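You operate a simulated robot arm through the tools that you are given. There is no shell and no other tool. Be economical: measure what you need, move in short steps, check, and stop when the job is done.

You run a simulated robot arm. Do the job below in one go: nothing can be reset, and whatever is moved stays where it is left.

JOB
Cull the blemished pear, then shut the flap and wipe it clean.
Fine: one of five on the feed table, down the cull chute; use the blue pad, leave it on the feed table. What is to be rubbed or washed off counts as gone when no trace of it is left.

The check looks at the end state, three seconds after you hand in, the way a careful person would. Anything else that was tipped, shoved, dropped, spilled or broken makes it a failure.

ROBOT AND FRAMES
A 7-joint arm with a fingered hand on a trunk, on a base that drives. Base frame: it is fixed to the floor where the robot stands at the start and does not move with it; the origin is under the middle of the robot, x ahead of it, y to its left, z up. Units: m, degrees, N and s.
Its first joint turns from -69.0 to 172.0 degrees. Places, roughly: cull flap [0.4, 0.1, 0.9]; feed table top [0.8, 0.2, 0.9]; pear (6x6x7 cm) [0.8, 0.1, 0.9]; pear (7x7x8 cm) [0.9, 0.2, 0.9]; pear (8x8x9 cm) [0.6, 0.1, 0.9]. Payload 5 kg.
The tool frame sits at the grasp point between the pads (the TCP): z along the fingers, y along the line on which they close. The tips reach 0.032 m beyond it. The gripper opens to 0.16 m. The gripper's body begins 0.089 m behind the TCP. The gripper is a hand of 3 fingers: y runs from the thumb to the fingers, the wrist lies at [0, 0, -0.252] in the tool frame, and closing takes about 1.5 s.
Orientation is that of the tool frame in the base frame, as a unit quaternion [w, x, y, z]. With the fingers straight down and closing along the base's y, the tool's x points along the base's -x, its y along +y and its z along -z.

CONTROLS
- The arm moves only by the tool step_arm. Its argument "moves" is a list of rows, each a list of 7 numbers: the shift along the base's x, y, z in m, then the turn, a rotation vector about the base's x, y, z in degrees, then the closure in counts, from 0 (fully open) to 255 (shut). In form: [[tx, ty, tz, wx, wy, wz, fingers], ...]. A call has 1 to 10 rows; each row is the pose to reach, as a shift and turn from the pose commanded when the call began. A row lasts 0.2 s, in which the tool goes at most 0.05 m and 8.6 degrees; a call with a longer step from one row to the next is refused whole, and so is a gripper value outside its range. Where a pose cannot be reached the arm comes as near as it can. A force on the tool above 40 N (or 10 N above the force at the start of the call, whichever is more), or a blocked arm, ends the call early, and 0.2 s more pass. Each finger travels about 0.108 m/s and halts on what it meets, pressing with about 33 N; the grip force reading is that of the motor and also rises with nothing between the fingers. The clock runs only during rows and for 0.2 s after the last one: add rows that repeat a pose to give the fingers time. It gives the time, the measured TCP pose, the force on the tool (base axes), the opening and the grip force at its end, in the units of the frame above (readings bear some noise), with the torque about the TCP (base axes, N m) and any sound that the robot's microphone picked up.
- Cameras (640 x 400 px; columns grow to the right, rows downward): "scene" is now at [0.1067, -0.0699, 1.1956]; the picture's right is [-0.77, -0.63, 0.00], its down [-0.34, 0.41, -0.84] and it looks along [0.54, -0.65, -0.54] (base axes); focal length 214 px, centre (320, 200). "wrist" rides on the gripper at [0.065, -0.004, -0.116] in the tool frame; the picture's right is [0.06, 1.00, 0.00], its down [-0.87, 0.05, -0.49] and it looks along [-0.49, 0.03, 0.87] (tool axes); focal length 261 px, centre (320, 200). There is no depth. A picture from a camera that has moved, and an enlarged one, comes with that camera's place and axes in the base frame and with its lens.
- snapshot(camera): a new picture of that camera. It takes no simulated time.
- lift_body(by): slides the trunk up (or, below 0, down) by that many m; the arm and the scene camera ride with it, the base frame stays. It gives what a move gives, with no picture.
- roll_base(legs): drives the robot by 1 to 6 legs, each [ahead, left, turn to the left] in m, m and degrees, along the robot's own axes; the way and the turn of a leg run together, so that a leg with both is an arc; at most 1.5 m and 180 degrees a leg. The arm and the cameras ride along, it lands a little off, and it stops where it bumps. It gives what a move gives.
- hand_shape(shape): the hand has 3 fingers and takes this shape, open, in about a second: jaw (thumb against the fingers, like two jaws); tri (thumb and two fingers); tip (a fingertip pinch); poke (one finger out to press); point (the index stretched); flat (the hand flat); cup (the hand cupped); fist (a fist). The gripper value then closes the fingers along that shape, each until it touches; the sizes above hold for jaw. It gives what a move gives, with no picture.
- pan_tilt(pan, tilt): turns the head with the scene camera to pan (to the left, within 86 degrees either way) and tilt (down, from -29 to 69), counted from straight ahead of the robot. It gives what a move gives.
- zoom(camera, box): a new picture of the part [left, top, right, bottom] of that camera's present view, enlarged. It takes no simulated time.
- hand_in(): hands the job in; it is judged then, once.

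Work in short steps. Places have to be worked out from the pictures, the camera data and where the tool is seen: move nearer, look again, correct. Check each grasp and each placing, and mend what went wrong. You have 120 turns and 82 pictures in all, those below and enlarged ones among them. Open the gripper and draw the arm clear of the work before you hand the job in, unless the task says otherwise; then end with one line.

The tools are called after "Request:" as a command line: name --pt "numbers of a row" for each row, then --argument value for the rest, lists and objects as JSON in quotes. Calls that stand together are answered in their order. step_arm: Moves the arm, as the interface text tells. Its arguments: {"type":"object","properties":{"moves":{"type":"array","items":{"type":"array","items":{"type":"number"}}}},"required":["moves"]} The other tools are called the same way: lift_body (by) slides the trunk up or down; hand_shape (shape) gives the hand a shape; roll_base (legs) drives the base; pan_tilt (pan, tilt) turns the head that bears the scene camera; snapshot (camera) takes a picture; zoom (camera, box) takes an enlarged picture of a part of a camera's view; hand_in () hands the job in.

At the start:

```text
time_s: 0.0
position: [0.6936, -0.014, 1.2508]
tool_rot: [0.0, 0.0, 1.0, 0.0]
force: [0.1, -0.2, 1.2]
ft_torque: [0.03, 0.0, 0.02]
gripper_width: 0.1596
gripper_force: 0.1
shape: jaw
trunk travel left (down, up): [-0.354, 0.586]
robot x, y, heading: [0.001, -0.0044, 0.0]
head pan, tilt: [-50.6, 32.3]
```

scene: 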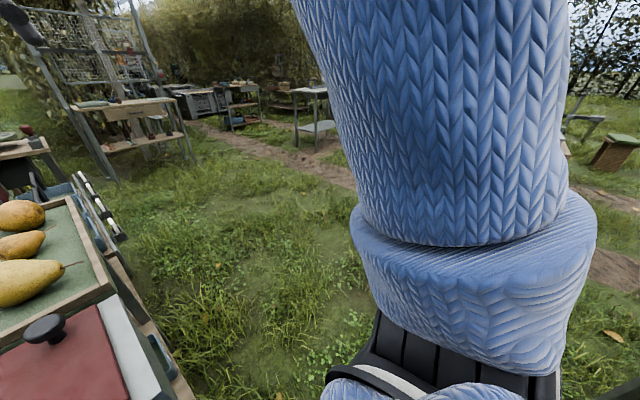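
wrist: 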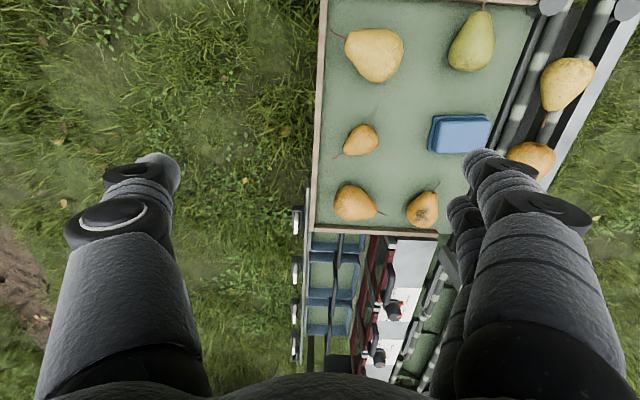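

The wrist view shows five pears on the tray, one with a dark spot near the near edge. I turn the head to see the table and flap.

Request:
pan_tilt --pan 10 --tilt 45

```text
time_s: 1.3
position: [0.693, -0.0143, 1.2521]
tool_rot: [0.0, -0.001, 1.0, 0.0]
force: [-0.1, -0.4, 0.4]
ft_torque: [-0.02, 0.0, 0.03]
gripper_width: 0.1599
gripper_force: 0.0
shape: jaw
trunk travel left (down, up): [-0.354, 0.586]
robot x, y, heading: [0.0, 0.0029, 0.1]
head pan, tilt: [10.0, 45.0]
```

Now a picture.

Request:
snapshot --camera "scene"

Request:
zoom --camera "wrist" --box '[300, 0, 620, 200]'

Request:
zoom --camera "wrist" --box '[280, 180, 480, 400]'

```text
79 pictures are left
camera scene: at [0.1301, 0.0133, 1.1767], right [0.17, -0.98, 0.0], down [-0.7, -0.12, -0.71], along [0.7, 0.12, -0.71], focal length 214 px, centre (320, 200)
```

scene: 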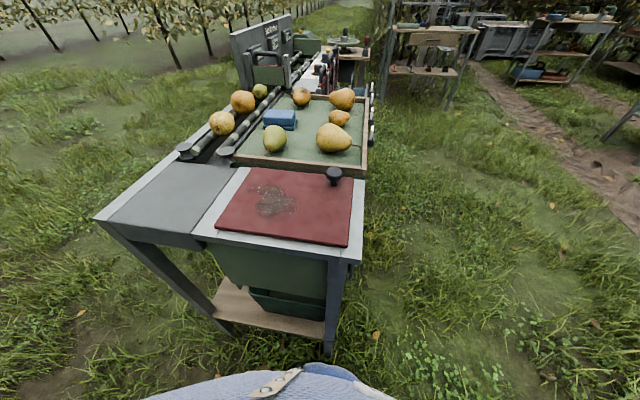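

```text
2.00 times, centred on (460, 100) of wrist
camera zoom: at [0.6296, -0.0187, 1.3662], right [-0.06, 1.0, 0.0], down [0.87, 0.05, 0.49], along [0.49, 0.03, -0.87], focal length 521 px, centre (40, 400)
```

zoom: 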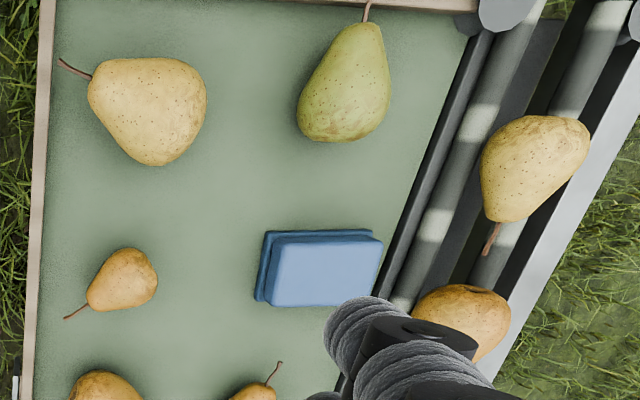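

```text
1.82 times, centred on (380, 290) of wrist
camera zoom: at [0.6296, -0.0187, 1.3662], right [-0.06, 1.0, 0.0], down [0.87, 0.05, 0.49], along [0.49, 0.03, -0.87], focal length 474 px, centre (211, 36)
```

zoom: 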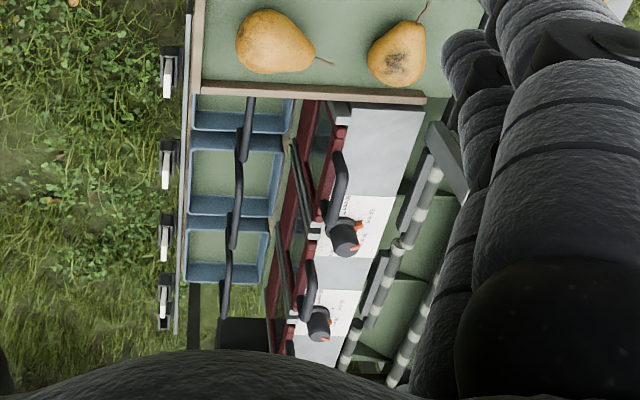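

Zoom to see the flap, knob and pears in detail.

Request:
zoom --camera "scene" --box '[190, 140, 390, 265]'

Request:
zoom --camera "scene" --box '[220, 70, 390, 176]'

Request:
zoom --camera "wrist" --box '[320, 110, 480, 240]'

```text
3.20 times, centred on (290, 202) of scene
camera zoom: at [0.1301, 0.0133, 1.1767], right [0.17, -0.98, 0.0], down [-0.7, -0.12, -0.71], along [0.7, 0.12, -0.71], focal length 686 px, centre (416, 192)
```

zoom: 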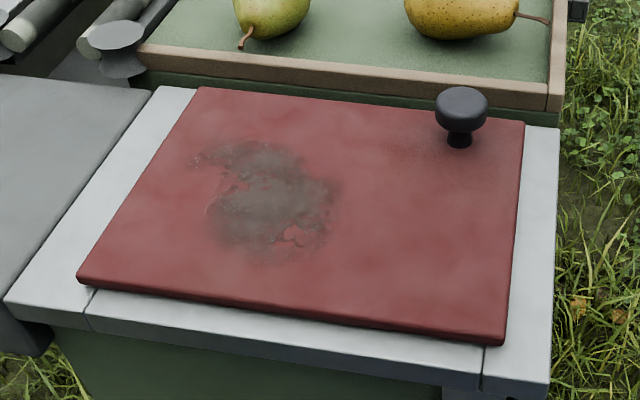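

```text
3.76 times, centred on (305, 123) of scene
camera zoom: at [0.1301, 0.0133, 1.1767], right [0.17, -0.98, 0.0], down [-0.7, -0.12, -0.71], along [0.7, 0.12, -0.71], focal length 807 px, centre (376, 490)
```

zoom: 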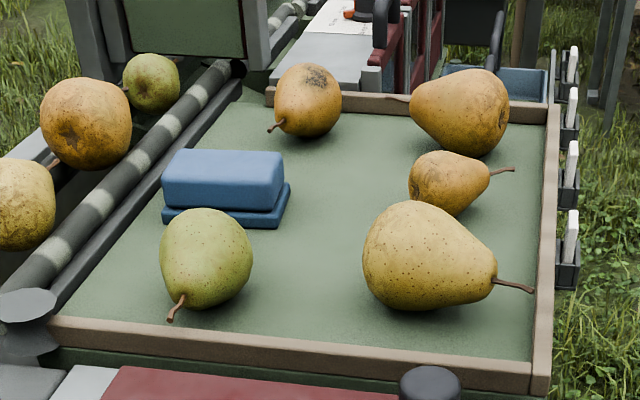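

```text
3.08 times, centred on (400, 175) of wrist
camera zoom: at [0.6296, -0.0187, 1.3662], right [-0.06, 1.0, 0.0], down [0.87, 0.05, 0.49], along [0.49, 0.03, -0.87], focal length 802 px, centre (74, 277)
```

zoom: 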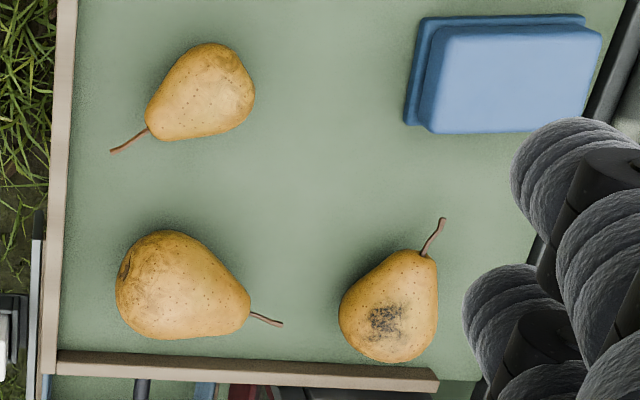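

The blemished pear is the far-left one, near (0.88, 0.20). I bring the hand back over the flap to see the knob and hinge from above.

Request:
step_arm --pt "-0.04 0.01 0 0 0 0 0" --pt "-0.08 0.02 0 0 0 0 0" --pt "-0.12 0.03 0 0 0 0 0" --pt "-0.16 0.04 0 0 0 0 0" --pt "-0.2 0.05 0 0 0 0 0" --pt "-0.24 0.06 0 0 0 0 0" --pt "-0.24 0.06 0 0 0 0 0"

Request:
snapshot --camera "wrist"

Request:
snapshot --camera "scene"

```text
time_s: 2.9
position: [0.4534, 0.0484, 1.2498]
tool_rot: [0.0, 0.0, 1.0, 0.0]
force: [0.6, -0.1, 0.3]
ft_torque: [-0.03, 0.0, 0.0]
gripper_width: 0.1601
gripper_force: 0.2
shape: jaw
trunk travel left (down, up): [-0.354, 0.586]
robot x, y, heading: [0.0026, -0.002, 0.3]
head pan, tilt: [10.0, 45.0]
```

```text
73 pictures are left
camera wrist: at [0.39, 0.043, 1.366], right [-0.06, 1.0, 0.0], down [0.87, 0.05, 0.49], along [0.49, 0.03, -0.87], focal length 261 px, centre (320, 200)
```

wrist: 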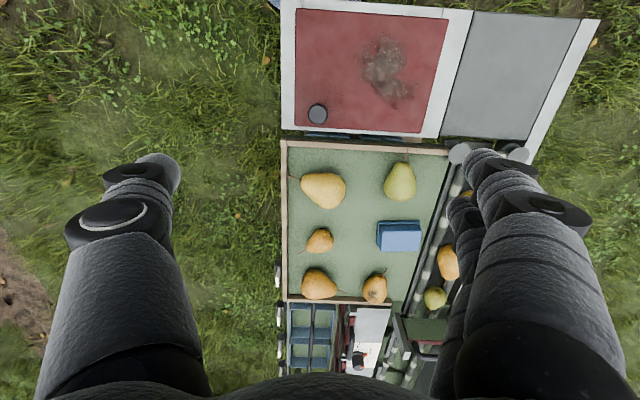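

```text
72 pictures are left
camera scene: at [0.1302, 0.0133, 1.1766], right [0.17, -0.98, 0.0], down [-0.7, -0.12, -0.71], along [0.7, 0.12, -0.71], focal length 214 px, centre (320, 200)
```

scene: 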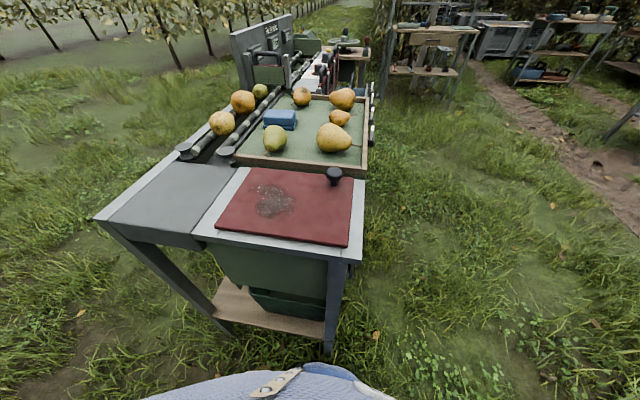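

Zoom on the flap edges to find the hinge.

Request:
zoom --camera "wrist" --box '[270, 0, 490, 150]'

```text
2.67 times, centred on (380, 75) of wrist
camera zoom: at [0.39, 0.043, 1.366], right [-0.06, 1.0, 0.0], down [0.87, 0.05, 0.49], along [0.49, 0.03, -0.87], focal length 695 px, centre (160, 533)
```

zoom: 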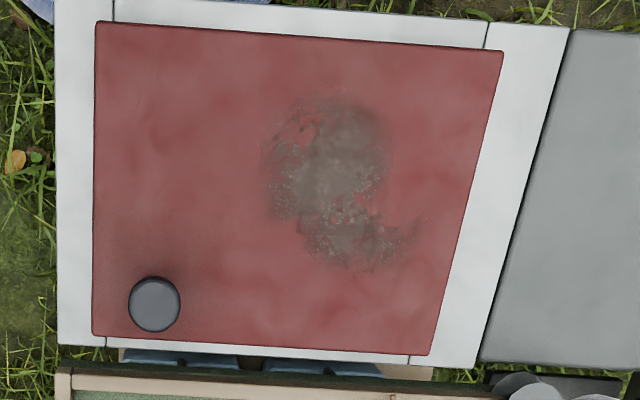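

Knob is near (0.478, 0.043, 0.90). I descend partway above it and look again.

Request:
step_arm --pt "0.006 -0.001 -0.045 0 0 0 0" --pt "0.012 -0.002 -0.09 0 0 0 0" --pt "0.018 -0.003 -0.135 0 0 0 0" --pt "0.025 -0.004 -0.18 0 0 0 60" --pt "0.025 -0.004 -0.22 0 0 0 100" --pt "0.025 -0.004 -0.22 0 0 0 120" --pt "0.025 -0.004 -0.22 0 0 0 120"

Request:
snapshot --camera "wrist"

Request:
snapshot --camera "scene"

```text
time_s: 4.5
position: [0.4789, 0.0419, 1.0305]
tool_rot: [0.0, 0.0, 1.0, 0.0]
force: [-0.4, -0.1, 0.1]
ft_torque: [-0.02, -0.05, 0.01]
gripper_width: 0.0852
gripper_force: 0.1
shape: jaw
trunk travel left (down, up): [-0.354, 0.586]
robot x, y, heading: [0.0003, -0.0012, -0.2]
head pan, tilt: [10.0, 45.0]
```

```text
70 pictures are left
camera wrist: at [0.4145, 0.0365, 1.1452], right [-0.06, 1.0, 0.0], down [0.87, 0.05, 0.49], along [0.49, 0.03, -0.87], focal length 261 px, centre (320, 200)
```

wrist: 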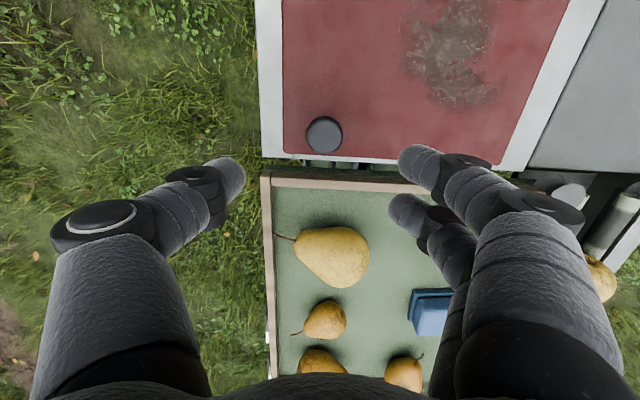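

```text
69 pictures are left
camera scene: at [0.13, 0.0132, 1.1766], right [0.17, -0.98, 0.0], down [-0.7, -0.12, -0.71], along [0.7, 0.12, -0.71], focal length 214 px, centre (320, 200)
```

scene: 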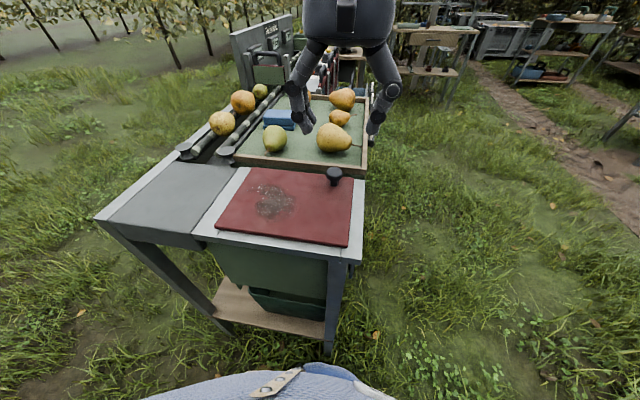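

The knob cap is at about (0.48, 0.044), top z≈0.90. I descend straddling it with the fingers partly open.

Request:
step_arm --pt "0 0.001 -0.045 0 0 0 120" --pt "0 0.002 -0.085 0 0 0 120" --pt "0 0.002 -0.1 0 0 0 120" --pt "0 0.002 -0.115 0 0 0 120" --pt "0 0.002 -0.115 0 0 0 120"

Request:
snapshot --camera "wrist"

Request:
zoom --camera "scene" --box '[230, 90, 430, 215]'

```text
time_s: 5.7
position: [0.4772, 0.0437, 0.9153]
tool_rot: [0.0, 0.0, 1.0, 0.0]
force: [-0.6, 0.8, 0.5]
ft_torque: [0.04, 0.02, 0.02]
gripper_width: 0.0852
gripper_force: 0.0
shape: jaw
trunk travel left (down, up): [-0.354, 0.586]
robot x, y, heading: [0.0022, -0.0017, 0.1]
head pan, tilt: [10.0, 45.0]
```

```text
68 pictures are left
camera wrist: at [0.4135, 0.0395, 1.0315], right [-0.06, 1.0, 0.0], down [0.87, 0.05, 0.49], along [0.49, 0.03, -0.87], focal length 261 px, centre (320, 200)
```

wrist: 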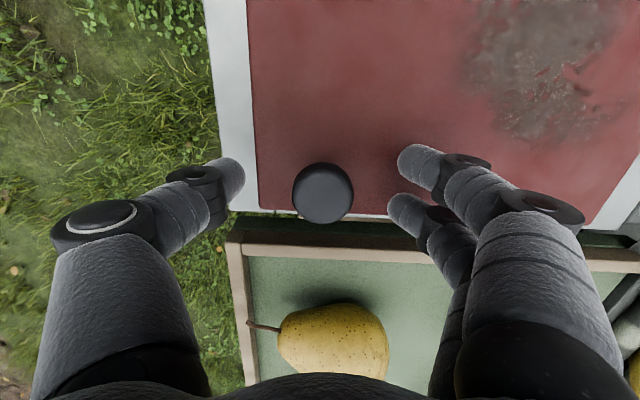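

```text
3.20 times, centred on (330, 152) of scene
camera zoom: at [0.1301, 0.0133, 1.1767], right [0.17, -0.98, 0.0], down [-0.7, -0.12, -0.71], along [0.7, 0.12, -0.71], focal length 686 px, centre (288, 352)
```

zoom: 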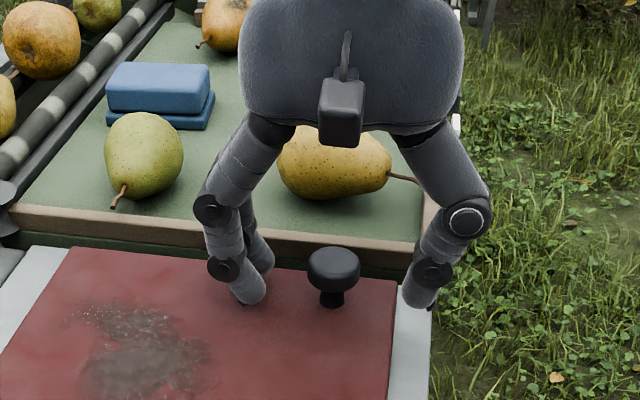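

Knob is centred between thumb and fingers; I close on it.

Request:
step_arm --pt "0.002 0.001 0 0 0 0 180" --pt "0.002 0.001 0 0 0 0 230" --pt "0.002 0.001 0 0 0 0 255" --pt "0.002 0.001 0 0 0 0 255" --pt "0.002 0.001 0 0 0 0 255"

Request:
snapshot --camera "wrist"

```text
time_s: 6.9
position: [0.4798, 0.0439, 0.9154]
tool_rot: [0.0, 0.001, 1.0, 0.001]
force: [-3.9, -10.0, -3.9]
ft_torque: [-0.28, 0.04, -0.03]
gripper_width: 0.0185
gripper_force: 33.2
shape: jaw
trunk travel left (down, up): [-0.354, 0.586]
robot x, y, heading: [-0.0027, -0.0026, 0.0]
head pan, tilt: [10.0, 45.0]
```

```text
66 pictures are left
camera wrist: at [0.4158, 0.0399, 1.0314], right [-0.06, 1.0, 0.0], down [0.87, 0.05, 0.49], along [0.49, 0.03, -0.87], focal length 261 px, centre (320, 200)
```

wrist: 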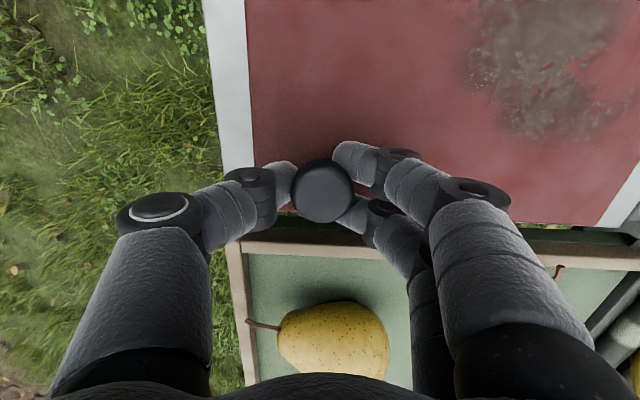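

The fingers hold the knob (opening 0.019, under the cap). I try a small lift to find out how the flap moves.

Request:
step_arm --pt "0 0 0.004 0 0 0 255" --pt "0 0 0.008 0 0 0 255" --pt "0 0 0.012 0 0 0 255" --pt "0 0 0.016 0 0 0 255"

Request:
zoom --camera "scene" --box '[190, 120, 390, 265]'

```text
time_s: 7.9
position: [0.4778, 0.0443, 0.9302]
tool_rot: [0.0, -0.001, 1.0, 0.0]
force: [-35.1, -15.6, -15.4]
ft_torque: [-0.59, 0.18, 0.14]
gripper_width: 0.0168
gripper_force: 32.9
shape: jaw
trunk travel left (down, up): [-0.354, 0.586]
robot x, y, heading: [0.0022, 0.002, 0.3]
head pan, tilt: [10.0, 45.0]
```

```text
2.76 times, centred on (290, 192) of scene
camera zoom: at [0.1282, 0.0124, 1.1767], right [0.17, -0.98, 0.0], down [-0.7, -0.12, -0.71], along [0.7, 0.12, -0.71], focal length 592 px, centre (403, 221)
```

zoom: 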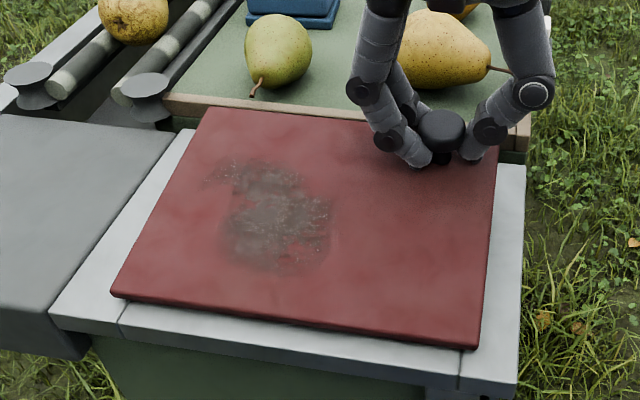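

The far edge rises, so the hinge is along the near edge (x≈0.335). Following that from here would drive the hand into my own body, so I lower the flap, let go and work from the right-hand side of the table instead.

Request:
step_arm --pt "0 0 -0.006 0 0 0 255" --pt "0 0 -0.012 0 0 0 255" --pt "0 0 -0.016 0 0 0 255" --pt "0 0 -0.016 0 0 0 180" --pt "0 0 -0.016 0 0 0 110" --pt "0 0 -0.016 0 0 0 110" --pt "0 0 -0.016 0 0 0 110" --pt "0 0 -0.016 0 0 0 110"

```text
time_s: 9.7
position: [0.4793, 0.0449, 0.9159]
tool_rot: [0.0, 0.0, 1.0, 0.0]
force: [0.3, -0.1, -0.6]
ft_torque: [0.02, 0.05, 0.05]
gripper_width: 0.0904
gripper_force: 0.1
shape: jaw
trunk travel left (down, up): [-0.354, 0.586]
robot x, y, heading: [0.0019, -0.0014, 0.3]
head pan, tilt: [10.0, 45.0]
```

Released; I raise the hand well clear.

Request:
step_arm --pt "0 0 0.045 0 0 0 110" --pt "0 0 0.09 0 0 0 80" --pt "0 0 0.135 0 0 0 40" --pt "0 0 0.18 0 0 0 0" --pt "0 0 0.225 0 0 0 0" --pt "0 0 0.27 0 0 0 0" --pt "0 0 0.315 0 0 0 0" --pt "0 0 0.33 0 0 0 0"

Request:
pan_tilt --pan -80 --tilt 45

Request:
snapshot --camera "scene"

```text
time_s: 11.5
position: [0.4789, 0.0471, 1.2451]
tool_rot: [0.0, 0.0, 1.0, -0.001]
force: [-0.8, 1.3, 0.9]
ft_torque: [0.01, 0.01, 0.03]
gripper_width: 0.1595
gripper_force: 0.0
shape: jaw
trunk travel left (down, up): [-0.354, 0.586]
robot x, y, heading: [-0.0021, 0.0009, -0.2]
head pan, tilt: [10.0, 45.0]
```

```text
time_s: 13.2
position: [0.4783, 0.0469, 1.2444]
tool_rot: [0.0, 0.0, 1.0, 0.0]
force: [0.0, -0.2, -0.1]
ft_torque: [-0.01, 0.0, -0.02]
gripper_width: 0.1599
gripper_force: 0.0
shape: jaw
trunk travel left (down, up): [-0.354, 0.586]
robot x, y, heading: [-0.0023, -0.0015, 0.2]
head pan, tilt: [-80.0, 45.0]
```

```text
64 pictures are left
camera scene: at [0.0641, -0.0809, 1.1767], right [-0.98, -0.17, 0.0], down [-0.12, 0.7, -0.71], along [0.12, -0.7, -0.71], focal length 214 px, centre (320, 200)
```

scene: 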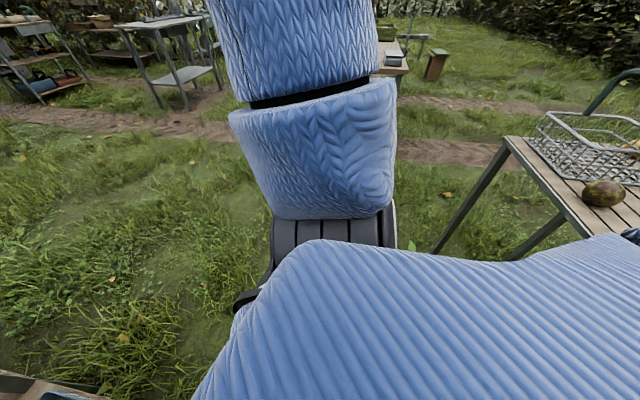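

The right side is open grass (a bench only behind). I drive right and ahead, then turn left to face the table from its right side.

Request:
roll_base --legs '[[0, -0.25, 0], [0.2, -0.27, 0], [0.35, 0, 0], [0, 0, 45], [0, 0, 45]]'

Request:
pan_tilt --pan 15 --tilt 42

Request:
snapshot --camera "scene"

Request:
snapshot --camera "wrist"

```text
time_s: 22.8
position: [0.505, -0.0407, 1.245]
tool_rot: [0.0, -0.704, 0.711, 0.001]
force: [-0.2, -0.6, -0.1]
ft_torque: [-0.01, 0.01, 0.0]
gripper_width: 0.1596
gripper_force: 0.1
shape: jaw
trunk travel left (down, up): [-0.354, 0.586]
robot x, y, heading: [0.5464, -0.5243, 89.4]
head pan, tilt: [-80.0, 45.0]
```

```text
time_s: 24.5
position: [0.5049, -0.0411, 1.2431]
tool_rot: [0.001, -0.704, 0.711, 0.0]
force: [-0.3, 0.7, 0.2]
ft_torque: [0.01, 0.02, 0.0]
gripper_width: 0.1598
gripper_force: 0.0
shape: jaw
trunk travel left (down, up): [-0.354, 0.586]
robot x, y, heading: [0.5455, -0.519, 89.4]
head pan, tilt: [15.0, 42.0]
```

```text
63 pictures are left
camera scene: at [0.5261, -0.3898, 1.181], right [0.97, 0.25, 0.0], down [0.17, -0.65, -0.74], along [-0.18, 0.72, -0.67], focal length 214 px, centre (320, 200)
```

scene: 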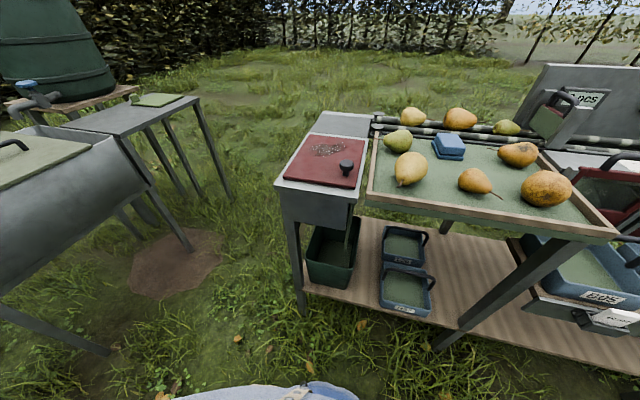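

```text
62 pictures are left
camera wrist: at [0.51, -0.107, 1.3603], right [-1.0, -0.05, 0.0], down [-0.04, 0.87, 0.49], along [-0.03, 0.49, -0.87], focal length 261 px, centre (320, 200)
```

wrist: 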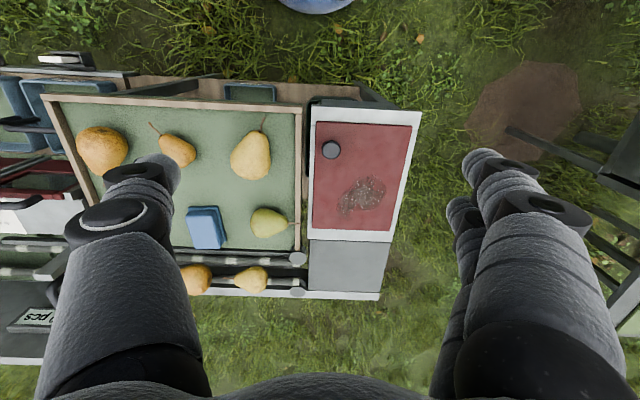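

I'm in place facing the table. I turn the hand back so it closes along y (as in the earlier grasp) while moving above the knob.

Request:
step_arm --pt "-0.003 0.009 -0.01 0 0 -8.5 0" --pt "-0.006 0.018 -0.02 0 0 -17 0" --pt "-0.009 0.027 -0.03 0 0 -25.5 0" --pt "-0.012 0.036 -0.05 0 0 -34 0" --pt "-0.015 0.045 -0.07 0 0 -42.5 0" --pt "-0.018 0.054 -0.09 0 0 -51 40" --pt "-0.021 0.063 -0.11 0 0 -59.5 60" --pt "-0.024 0.072 -0.13 0 0 -68 80" --pt "-0.026 0.081 -0.15 0 0 -76.5 100" --pt "-0.026 0.085 -0.17 0 0 -85 110"

Request:
step_arm --pt "0 0 0 0 0 -4.4 110" --pt "0 0 0 0 0 -4.4 110"

Request:
snapshot --camera "wrist"

Request:
snapshot --camera "scene"

```text
time_s: 26.7
position: [0.4816, 0.0484, 1.0757]
tool_rot: [0.001, -0.038, 0.999, -0.001]
force: [-0.3, 0.3, 0.0]
ft_torque: [-0.01, 0.0, 0.0]
gripper_width: 0.0917
gripper_force: 0.2
shape: jaw
out of reach, approached as far as the arm can: row 10
trunk travel left (down, up): [-0.354, 0.586]
robot x, y, heading: [0.5466, -0.5228, 89.4]
head pan, tilt: [15.0, 42.0]
```

```text
time_s: 27.3
position: [0.4804, 0.0486, 1.076]
tool_rot: [0.001, -0.04, 0.999, -0.001]
force: [0.6, 0.5, -0.4]
ft_torque: [-0.01, 0.0, -0.01]
gripper_width: 0.0917
gripper_force: 0.1
shape: jaw
out of reach, approached as far as the arm can: row 1, 2
trunk travel left (down, up): [-0.354, 0.586]
robot x, y, heading: [0.5468, -0.5231, 89.5]
head pan, tilt: [15.0, 42.0]
```

```text
61 pictures are left
camera wrist: at [0.4175, 0.0381, 1.1923], right [-0.14, 0.99, 0.0], down [0.86, 0.12, 0.49], along [0.49, 0.07, -0.87], focal length 261 px, centre (320, 200)
```

wrist: 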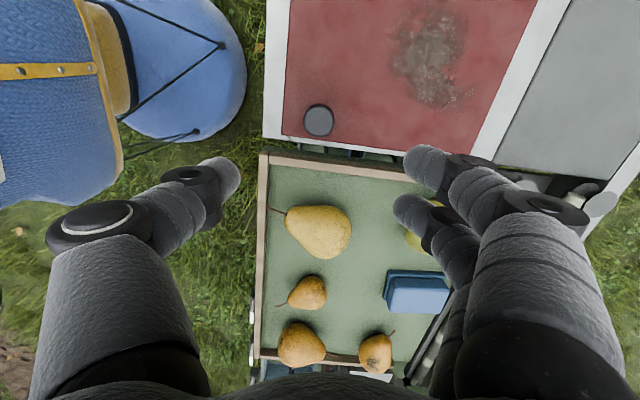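

```text
60 pictures are left
camera scene: at [0.526, -0.3897, 1.181], right [0.97, 0.25, 0.0], down [0.17, -0.65, -0.74], along [-0.18, 0.72, -0.67], focal length 214 px, centre (320, 200)
```

scene: 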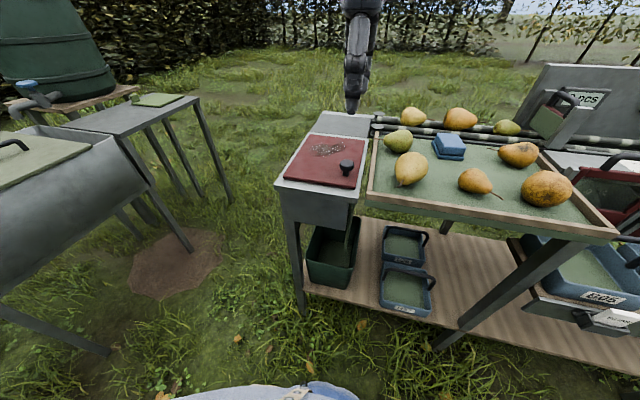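

The wrist just falls short of the last 4.6° of yaw, which is fine. I rehearse the opening arc in free air to see whether the arm can follow the tilt.

Request:
step_arm --pt "-0.0088 0 0.0192 0 -8 0 110" --pt "-0.0201 0 0.0371 0 -16 0 110" --pt "-0.0338 0 0.0532 0 -24 0 110" --pt "-0.0497 0 0.0672 0 -32 0 110" --pt "-0.0673 0 0.0789 0 -40 0 110" --pt "-0.0864 0 0.088 0 -48 0 110" --pt "-0.1065 0 0.0944 0 -56 0 110" --pt "-0.1274 0 0.0979 0 -64 0 110" --pt "-0.1485 0 0.0984 0 -72 0 110" --pt "-0.1695 0 0.096 0 -80 0 110"

```text
time_s: 29.5
position: [0.6112, -0.0047, 1.049]
tool_rot: [0.449, -0.05, 0.892, 0.018]
force: [0.0, -0.2, 0.4]
ft_torque: [0.0, 0.02, 0.01]
gripper_width: 0.0911
gripper_force: 0.0
shape: jaw
out of reach, approached as far as the arm can: row 4, 5, 6, 7, 8, 9, 10
trunk travel left (down, up): [-0.354, 0.586]
robot x, y, heading: [0.5463, -0.5225, 89.1]
head pan, tilt: [15.0, 42.0]
```

The arm can't tilt past about 25° from this stance. A stance at the near-right corner facing diagonally should suit. First I bring the hand upright and up.

Request:
step_arm --pt "-0.01 0 0.03 0 7.5 0 80" --pt "-0.02 0 0.06 0 15 0 40" --pt "-0.03 0 0.09 0 22.5 0 0" --pt "-0.04 0 0.12 0 30 0 0" --pt "-0.05 0 0.15 0 37.5 0 0" --pt "-0.06 0 0.18 0 45 0 0" --pt "-0.06 0 0.21 0 53 0 0" --pt "-0.06 0 0.21 0 53 0 0"

Request:
snapshot --camera "wrist"

Request:
pan_tilt --pan 80 --tilt 45

Request:
snapshot --camera "scene"

```text
time_s: 31.3
position: [0.5314, -0.0069, 1.2408]
tool_rot: [0.056, -0.043, 0.996, 0.048]
force: [0.6, 0.0, -0.1]
ft_torque: [0.01, 0.01, 0.03]
gripper_width: 0.1599
gripper_force: 0.0
shape: jaw
out of reach, approached as far as the arm can: row 1, 2, 3, 4, 5, 6
trunk travel left (down, up): [-0.354, 0.586]
robot x, y, heading: [0.5449, -0.5208, 89.6]
head pan, tilt: [15.0, 42.0]
```

```text
59 pictures are left
camera wrist: at [0.4568, -0.0287, 1.3471], right [-0.15, 0.98, 0.08], down [0.8, 0.08, 0.59], along [0.58, 0.16, -0.8], focal length 261 px, centre (320, 200)
```

wrist: 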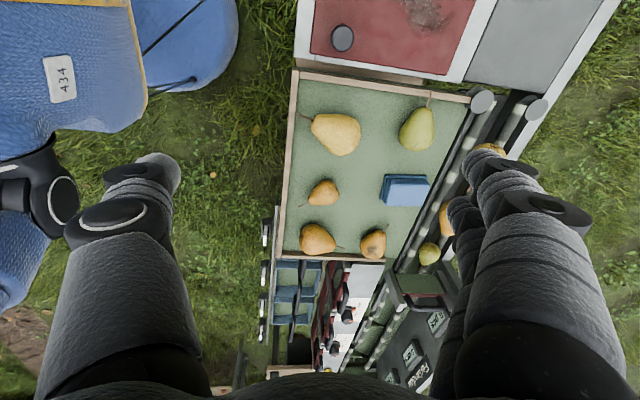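

```text
time_s: 32.6
position: [0.5326, -0.0065, 1.2409]
tool_rot: [0.056, -0.043, 0.996, 0.047]
force: [0.2, 0.8, -0.3]
ft_torque: [-0.01, -0.01, -0.02]
gripper_width: 0.1598
gripper_force: 0.1
shape: jaw
trunk travel left (down, up): [-0.354, 0.586]
robot x, y, heading: [0.5472, -0.5191, 89.2]
head pan, tilt: [80.0, 45.0]
```

```text
58 pictures are left
camera scene: at [0.4668, -0.4558, 1.1767], right [0.19, 0.98, 0.0], down [0.69, -0.13, -0.71], along [-0.69, 0.13, -0.71], focal length 214 px, centre (320, 200)
```

scene: 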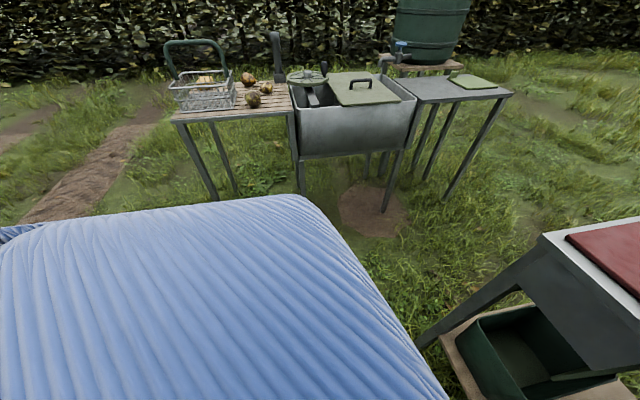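

Benches behind have their front at about x=-0.43, so (0.03,-0.53) facing the corner diagonally is free. I drive there.

Request:
roll_base --legs '[[0, 0.25, 0], [0, 0.27, 0], [0, 0, -45]]'

Request:
pan_tilt --pan 0 --tilt 40

Request:
snapshot --camera "scene"

```text
time_s: 38.1
position: [0.3855, -0.1485, 1.2387]
tool_rot: [0.07, 0.348, 0.934, 0.022]
force: [-0.9, -1.1, -0.1]
ft_torque: [-0.01, 0.0, 0.04]
gripper_width: 0.1597
gripper_force: 0.0
shape: jaw
trunk travel left (down, up): [-0.354, 0.586]
robot x, y, heading: [0.0272, -0.5161, 43.5]
head pan, tilt: [80.0, 45.0]
```

```text
time_s: 39.6
position: [0.3862, -0.1482, 1.24]
tool_rot: [0.07, 0.348, 0.935, 0.022]
force: [-0.5, 0.4, -0.3]
ft_torque: [-0.03, 0.01, 0.0]
gripper_width: 0.1599
gripper_force: 0.0
shape: jaw
trunk travel left (down, up): [-0.354, 0.586]
robot x, y, heading: [0.0293, -0.5154, 43.4]
head pan, tilt: [0.0, 40.0]
```

```text
57 pictures are left
camera scene: at [0.1249, -0.4237, 1.1839], right [0.69, -0.73, 0.0], down [-0.47, -0.44, -0.77], along [0.56, 0.53, -0.64], focal length 214 px, centre (320, 200)
```

scene: 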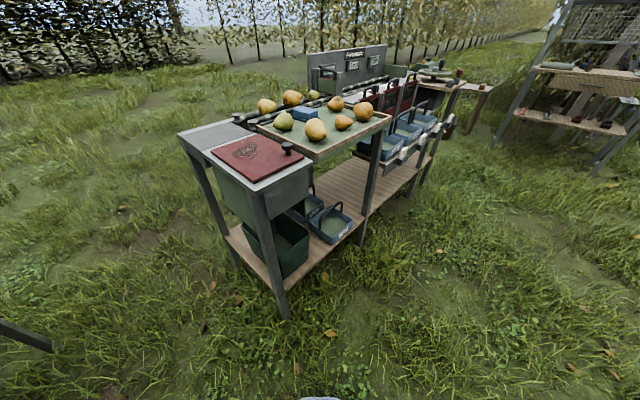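

Now I orient the hand upright, closing along y, above the knob.

Request:
step_arm --pt "0.015 0.03 -0.01 -0.5 1.6 8.1 0" --pt "0.03 0.06 -0.03 -1 3.3 16.3 0" --pt "0.045 0.09 -0.05 -1.6 4.9 24.4 0" --pt "0.06 0.12 -0.07 -2.1 6.6 32.6 0" --pt "0.075 0.15 -0.1 -2.6 8.2 40.7 40" --pt "0.085 0.175 -0.13 -2.6 8.2 40.7 80" --pt "0.093 0.193 -0.16 -2.6 8.2 40.7 110" --pt "0.093 0.193 -0.16 -2.6 8.2 40.7 110"

Request:
step_arm --pt "-0.0088 0 0.0192 0 -8 0 110" --pt "-0.0201 0 0.0371 0 -16 0 110" --pt "-0.0338 0 0.0532 0 -24 0 110" --pt "-0.0497 0 0.0672 0 -32 0 110" --pt "-0.0673 0 0.0789 0 -40 0 110" --pt "-0.0864 0 0.088 0 -48 0 110" --pt "-0.1065 0 0.0944 0 -56 0 110" --pt "-0.1274 0 0.0979 0 -64 0 110" --pt "-0.1485 0 0.0984 0 -72 0 110" --pt "-0.1695 0 0.096 0 -80 0 110"

```text
time_s: 41.4
position: [0.4794, 0.0433, 1.0803]
tool_rot: [0.001, 0.0, 1.0, 0.0]
force: [-0.4, 0.0, -0.6]
ft_torque: [-0.01, 0.02, 0.0]
gripper_width: 0.0917
gripper_force: 0.0
shape: jaw
trunk travel left (down, up): [-0.354, 0.586]
robot x, y, heading: [0.0308, -0.5146, 43.4]
head pan, tilt: [0.0, 40.0]
```

```text
time_s: 43.2
position: [0.4342, 0.014, 1.1991]
tool_rot: [0.465, 0.034, 0.884, 0.033]
force: [0.5, -0.1, 0.1]
ft_torque: [-0.02, -0.03, -0.06]
gripper_width: 0.0919
gripper_force: 0.2
shape: jaw
out of reach, approached as far as the arm can: row 8, 9
trunk travel left (down, up): [-0.354, 0.586]
robot x, y, heading: [0.0271, -0.5186, 43.5]
head pan, tilt: [0.0, 40.0]
stopped in row 9: the arm was blocked; the commanded pose is now the measured one
```

Here the arm follows up to about 56° of tilt. If I grasp with the hand pre-tilted +20° (wrist towards the tray), that covers ~76° of flap, and the knob can pivot for the rest. I set that pre-tilt now, above the knob.

Request:
step_arm --pt "0.005 0.003 -0.01 -0.4 8.3 0.4 110" --pt "0.01 0.006 -0.02 -0.8 16.7 0.9 110" --pt "0.015 0.01 -0.04 -1.3 25 1.4 110" --pt "0.02 0.014 -0.06 -1.7 33.5 1.8 110" --pt "0.025 0.018 -0.08 -2.1 42 2.3 110" --pt "0.03 0.022 -0.1 -2.6 50.3 2.7 110" --pt "0.036 0.026 -0.13 -3 58.7 3.2 110" --pt "0.042 0.03 -0.16 -3.4 67 3.6 110" --pt "0.045 0.031 -0.179 -3.9 75.5 4.1 110" --pt "0.045 0.031 -0.179 -3.9 75.5 4.1 110"

Request:
snapshot --camera "wrist"

Request:
snapshot --camera "scene"

```text
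time_s: 45.4
position: [0.473, 0.0453, 1.0237]
tool_rot: [-0.172, 0.002, 0.985, -0.006]
force: [-0.3, 0.5, 0.2]
ft_torque: [-0.02, 0.02, 0.01]
gripper_width: 0.0915
gripper_force: 0.1
shape: jaw
trunk travel left (down, up): [-0.354, 0.586]
robot x, y, heading: [0.0271, -0.5186, 43.2]
head pan, tilt: [0.0, 40.0]
```

```text
56 pictures are left
camera wrist: at [0.4525, 0.0427, 1.1542], right [-0.06, 1.0, 0.01], down [0.98, 0.05, 0.17], along [0.17, 0.02, -0.99], focal length 261 px, centre (320, 200)
```

wrist: 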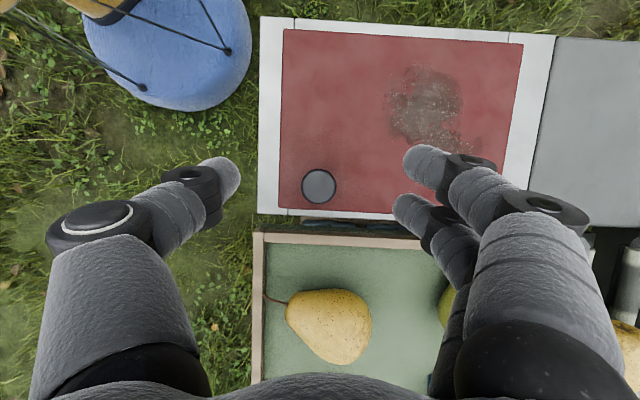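

```text
55 pictures are left
camera scene: at [0.1251, -0.4242, 1.184], right [0.69, -0.73, 0.0], down [-0.47, -0.44, -0.77], along [0.56, 0.53, -0.64], focal length 214 px, centre (320, 200)
```

scene: 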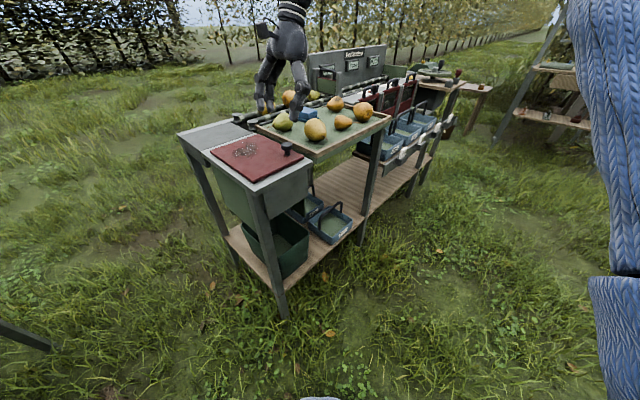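

Knob confirmed at x≈0.481, y≈0.046. I descend around it with the tilted hand.

Request:
step_arm --pt "0.006 0 -0.04 0 0 0 110" --pt "0.012 0 -0.075 0 0 0 110" --pt "0.013 0 -0.09 0 0 0 110" --pt "0.014 0 -0.104 0 0 0 110" --pt "0.014 0 -0.104 0 0 0 110"

Request:
snapshot --camera "wrist"

Request:
zoom --camera "scene" --box '[190, 60, 390, 185]'

```text
time_s: 46.6
position: [0.4892, 0.0448, 0.9187]
tool_rot: [-0.171, 0.002, 0.985, -0.006]
force: [-1.0, 0.5, 0.1]
ft_torque: [0.02, -0.05, 0.01]
gripper_width: 0.0915
gripper_force: 0.1
shape: jaw
trunk travel left (down, up): [-0.354, 0.586]
robot x, y, heading: [0.0286, -0.5171, 43.3]
head pan, tilt: [0.0, 40.0]
```

```text
54 pictures are left
camera wrist: at [0.4681, 0.0424, 1.0495], right [-0.06, 1.0, 0.01], down [0.98, 0.05, 0.17], along [0.17, 0.02, -0.99], focal length 261 px, centre (320, 200)
```

wrist: 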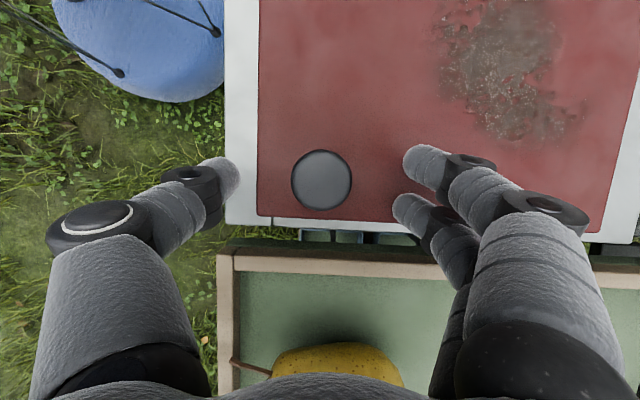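

```text
3.20 times, centred on (290, 122) of scene
camera zoom: at [0.1254, -0.4241, 1.1839], right [0.69, -0.73, 0.0], down [-0.47, -0.44, -0.77], along [0.56, 0.53, -0.64], focal length 686 px, centre (416, 448)
```

zoom: 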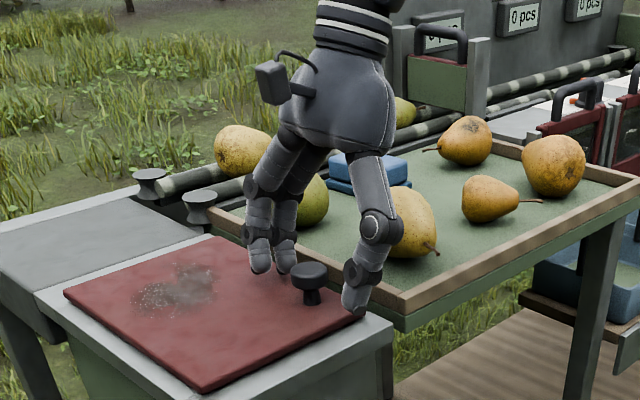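

Alignment is good; I close on the knob.

Request:
step_arm --pt "-0.001 0.001 0 0 0 0 180" --pt "-0.001 0.001 0 0 0 0 230" --pt "-0.001 0.001 0 0 0 0 255" --pt "-0.001 0.001 0 0 0 0 255" --pt "-0.001 0.001 0 0 0 0 255"

Request:
zoom --camera "scene" --box '[190, 60, 390, 185]'

```text
time_s: 47.8
position: [0.4888, 0.0463, 0.9186]
tool_rot: [-0.171, 0.002, 0.985, -0.007]
force: [-1.9, -5.9, -1.4]
ft_torque: [-0.24, 0.08, 0.08]
gripper_width: 0.0211
gripper_force: 32.9
shape: jaw
trunk travel left (down, up): [-0.354, 0.586]
robot x, y, heading: [0.0287, -0.5196, 43.7]
head pan, tilt: [0.0, 40.0]
```

```text
3.20 times, centred on (290, 122) of scene
camera zoom: at [0.1254, -0.4243, 1.1839], right [0.69, -0.73, 0.0], down [-0.47, -0.44, -0.77], along [0.56, 0.53, -0.64], focal length 686 px, centre (416, 448)
```

zoom: 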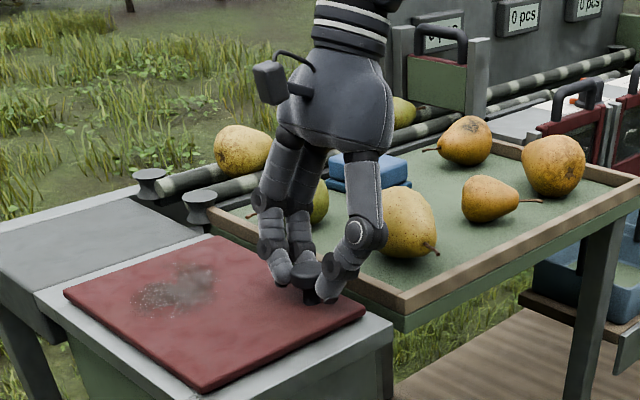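

Knob held. I start the opening arc about the near-edge hinge, first 24°.

Request:
step_arm --pt "-0.0045 0 0.0104 0 -4 0 255" --pt "-0.0094 0 0.0207 0 -8 0 255" --pt "-0.0155 0 0.0305 0 -12 0 255" --pt "-0.0215 0 0.0397 0 -16 0 255" --pt "-0.0285 0 0.0485 0 -20 0 255" --pt "-0.0361 0 0.0569 0 -24 0 255"

Request:
zoom --camera "scene" --box '[170, 20, 390, 185]'

```text
time_s: 49.2
position: [0.4539, 0.0458, 0.9783]
tool_rot: [0.039, 0.004, 0.999, -0.003]
force: [27.1, -7.8, 17.4]
ft_torque: [-0.37, -0.46, 0.01]
gripper_width: 0.0214
gripper_force: 33.0
shape: jaw
trunk travel left (down, up): [-0.354, 0.586]
robot x, y, heading: [0.0275, -0.5116, 43.2]
head pan, tilt: [0.0, 40.0]
```

```text
2.42 times, centred on (280, 102) of scene
camera zoom: at [0.1265, -0.4258, 1.1842], right [0.69, -0.73, 0.0], down [-0.47, -0.44, -0.77], along [0.56, 0.53, -0.64], focal length 520 px, centre (417, 436)
```

zoom: 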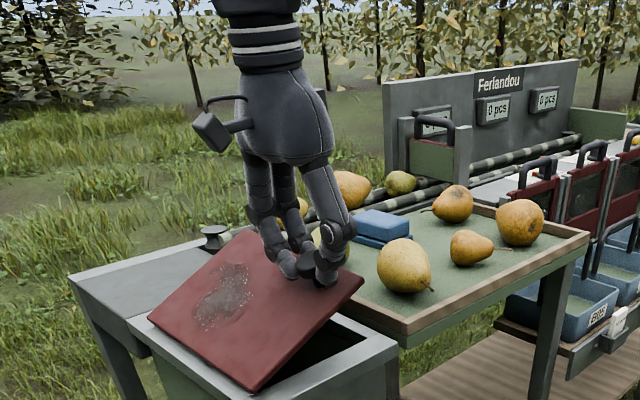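

The flap follows well; the force pushes outward, so the hinge is slightly higher than assumed (≈(0.33, 0.872)). I correct the radius and continue to about 56°.

Request:
step_arm --pt "0.0034 0 0.0036 0 0 0 255" --pt "-0.0047 0 0.0118 0 -4 0 255" --pt "-0.0127 0 0.02 0 -8 0 255" --pt "-0.022 0 0.027 0 -12 0 255" --pt "-0.031 0 0.0341 0 -16 0 255" --pt "-0.041 0 0.04 0 -20 0 255" --pt "-0.0509 0 0.0455 0 -24 0 255" --pt "-0.0617 0 0.05 0 -28 0 255" --pt "-0.0724 0 0.054 0 -32 0 255"

Request:
zoom --camera "scene" --box '[170, 20, 390, 185]'

```text
time_s: 51.2
position: [0.3784, 0.0456, 1.0299]
tool_rot: [0.312, 0.005, 0.95, -0.004]
force: [0.7, -6.1, 0.5]
ft_torque: [-0.35, 0.01, -0.14]
gripper_width: 0.0214
gripper_force: 32.7
shape: jaw
trunk travel left (down, up): [-0.354, 0.586]
robot x, y, heading: [0.0272, -0.5116, 43.6]
head pan, tilt: [0.0, 40.0]
```

```text
2.42 times, centred on (280, 102) of scene
camera zoom: at [0.1248, -0.4246, 1.184], right [0.69, -0.73, 0.0], down [-0.47, -0.44, -0.77], along [0.56, 0.53, -0.64], focal length 520 px, centre (417, 436)
```

zoom: 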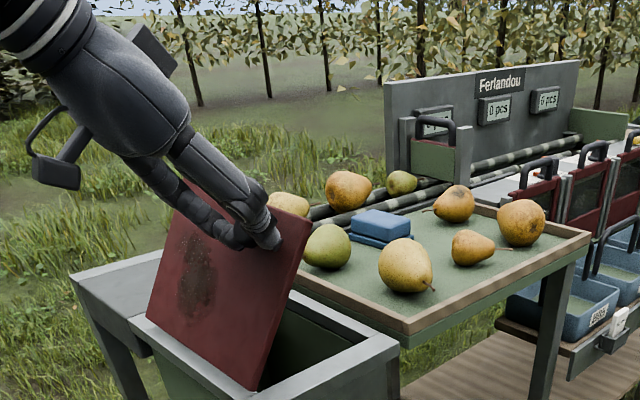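

Forces near zero; continuing to about 80°, with the hand tilt held from about -56° on.

Request:
step_arm --pt "-0.0112 0 0.0028 0 -4 0 255" --pt "-0.0224 0 0.0054 0 -8 0 255" --pt "-0.0338 0 0.0066 0 -12 0 255" --pt "-0.0453 0 0.0076 0 -16 0 255" --pt "-0.0568 0 0.0073 0 -18 0 255" --pt "-0.0684 0 0.0067 0 -18 0 255"

Request:
zoom --camera "scene" --box '[170, 20, 390, 185]'

```text
time_s: 51.8
position: [0.3696, 0.0452, 1.0332]
tool_rot: [0.351, 0.011, 0.936, -0.005]
force: [-12.3, 4.1, -32.3]
ft_torque: [-0.16, 0.76, 0.13]
gripper_width: 0.02
gripper_force: 33.5
shape: jaw
trunk travel left (down, up): [-0.354, 0.586]
robot x, y, heading: [0.0259, -0.5143, 43.5]
head pan, tilt: [0.0, 40.0]
stopped in row 2: the force on the tool passed its limit at 45 N (the readings are from after the stop); the commanded pose is now the measured one
```

```text
2.42 times, centred on (280, 102) of scene
camera zoom: at [0.1248, -0.4228, 1.1831], right [0.69, -0.73, 0.0], down [-0.47, -0.44, -0.77], along [0.56, 0.53, -0.64], focal length 520 px, centre (417, 436)
```

zoom: 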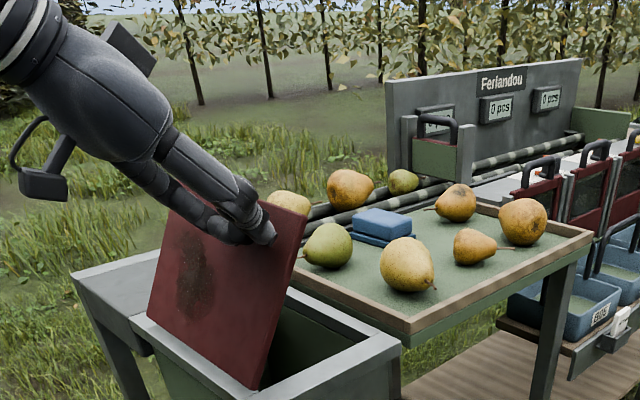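

A radial pull stopped the move. I ease down a little to relieve it and read the force.

Request:
step_arm --pt "-0.001 0 -0.003 0 0 0 255" --pt "-0.002 0 -0.005 0 0 0 255"

```text
time_s: 52.4
position: [0.3715, 0.0433, 1.0326]
tool_rot: [0.354, 0.013, 0.935, -0.001]
force: [-3.3, 5.6, -9.2]
ft_torque: [-0.08, 0.43, 0.18]
gripper_width: 0.0199
gripper_force: 33.4
shape: jaw
trunk travel left (down, up): [-0.354, 0.586]
robot x, y, heading: [0.0255, -0.5148, 43.6]
head pan, tilt: [0.0, 40.0]
```

Relieved. I continue in small steps with a slightly smaller radius.

Request:
step_arm --pt "-0.008 0 -0.001 0 -2 0 255" --pt "-0.016 0 -0.001 0 -5 0 255" --pt "-0.024 0 -0.001 0 -8 0 255" --pt "-0.03 0 -0.001 0 -10 0 255"

Request:
zoom --camera "scene" --box '[170, 20, 390, 185]'

```text
time_s: 52.9
position: [0.3751, 0.0415, 1.0322]
tool_rot: [0.36, 0.022, 0.933, -0.002]
force: [-15.6, 11.0, -35.0]
ft_torque: [-0.27, 0.96, 0.57]
gripper_width: 0.0188
gripper_force: 33.5
shape: jaw
trunk travel left (down, up): [-0.354, 0.586]
robot x, y, heading: [0.0287, -0.5164, 43.5]
head pan, tilt: [0.0, 40.0]
stopped in row 2: the force on the tool passed its limit at 50 N (the readings are from after the stop); the commanded pose is now the measured one
```

```text
2.42 times, centred on (280, 102) of scene
camera zoom: at [0.1242, -0.4213, 1.1832], right [0.69, -0.72, 0.0], down [-0.47, -0.45, -0.77], along [0.55, 0.53, -0.64], focal length 520 px, centre (417, 436)
```

zoom: 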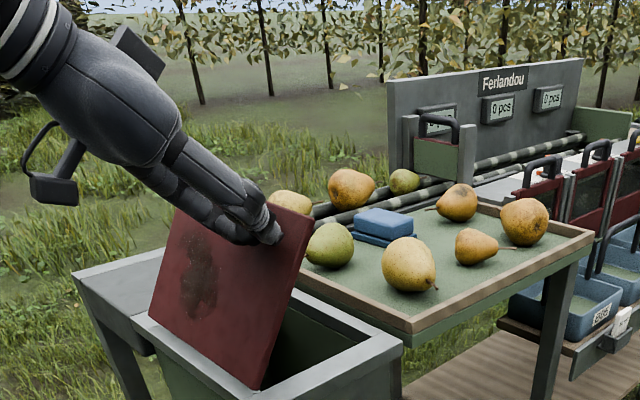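

The arm seems to meet either its own limit or the flap's stop near 58°. I relieve the load, then try a pure small shift along the arc without more tilt.

Request:
step_arm --pt "0 0 -0.004 0 0 0 255" --pt "0 0.002 -0.006 0 2 0 255" --pt "-0.004 0.002 -0.006 0 2 0 255" --pt "-0.008 0.002 -0.006 0 2 0 255"

```text
time_s: 53.9
position: [0.3693, 0.0394, 1.0289]
tool_rot: [0.348, 0.027, 0.937, -0.003]
force: [14.3, 7.1, 35.5]
ft_torque: [0.28, -0.56, -0.12]
gripper_width: 0.0217
gripper_force: 33.3
shape: jaw
trunk travel left (down, up): [-0.354, 0.586]
robot x, y, heading: [0.0235, -0.517, 43.5]
head pan, tilt: [0.0, 40.0]
```

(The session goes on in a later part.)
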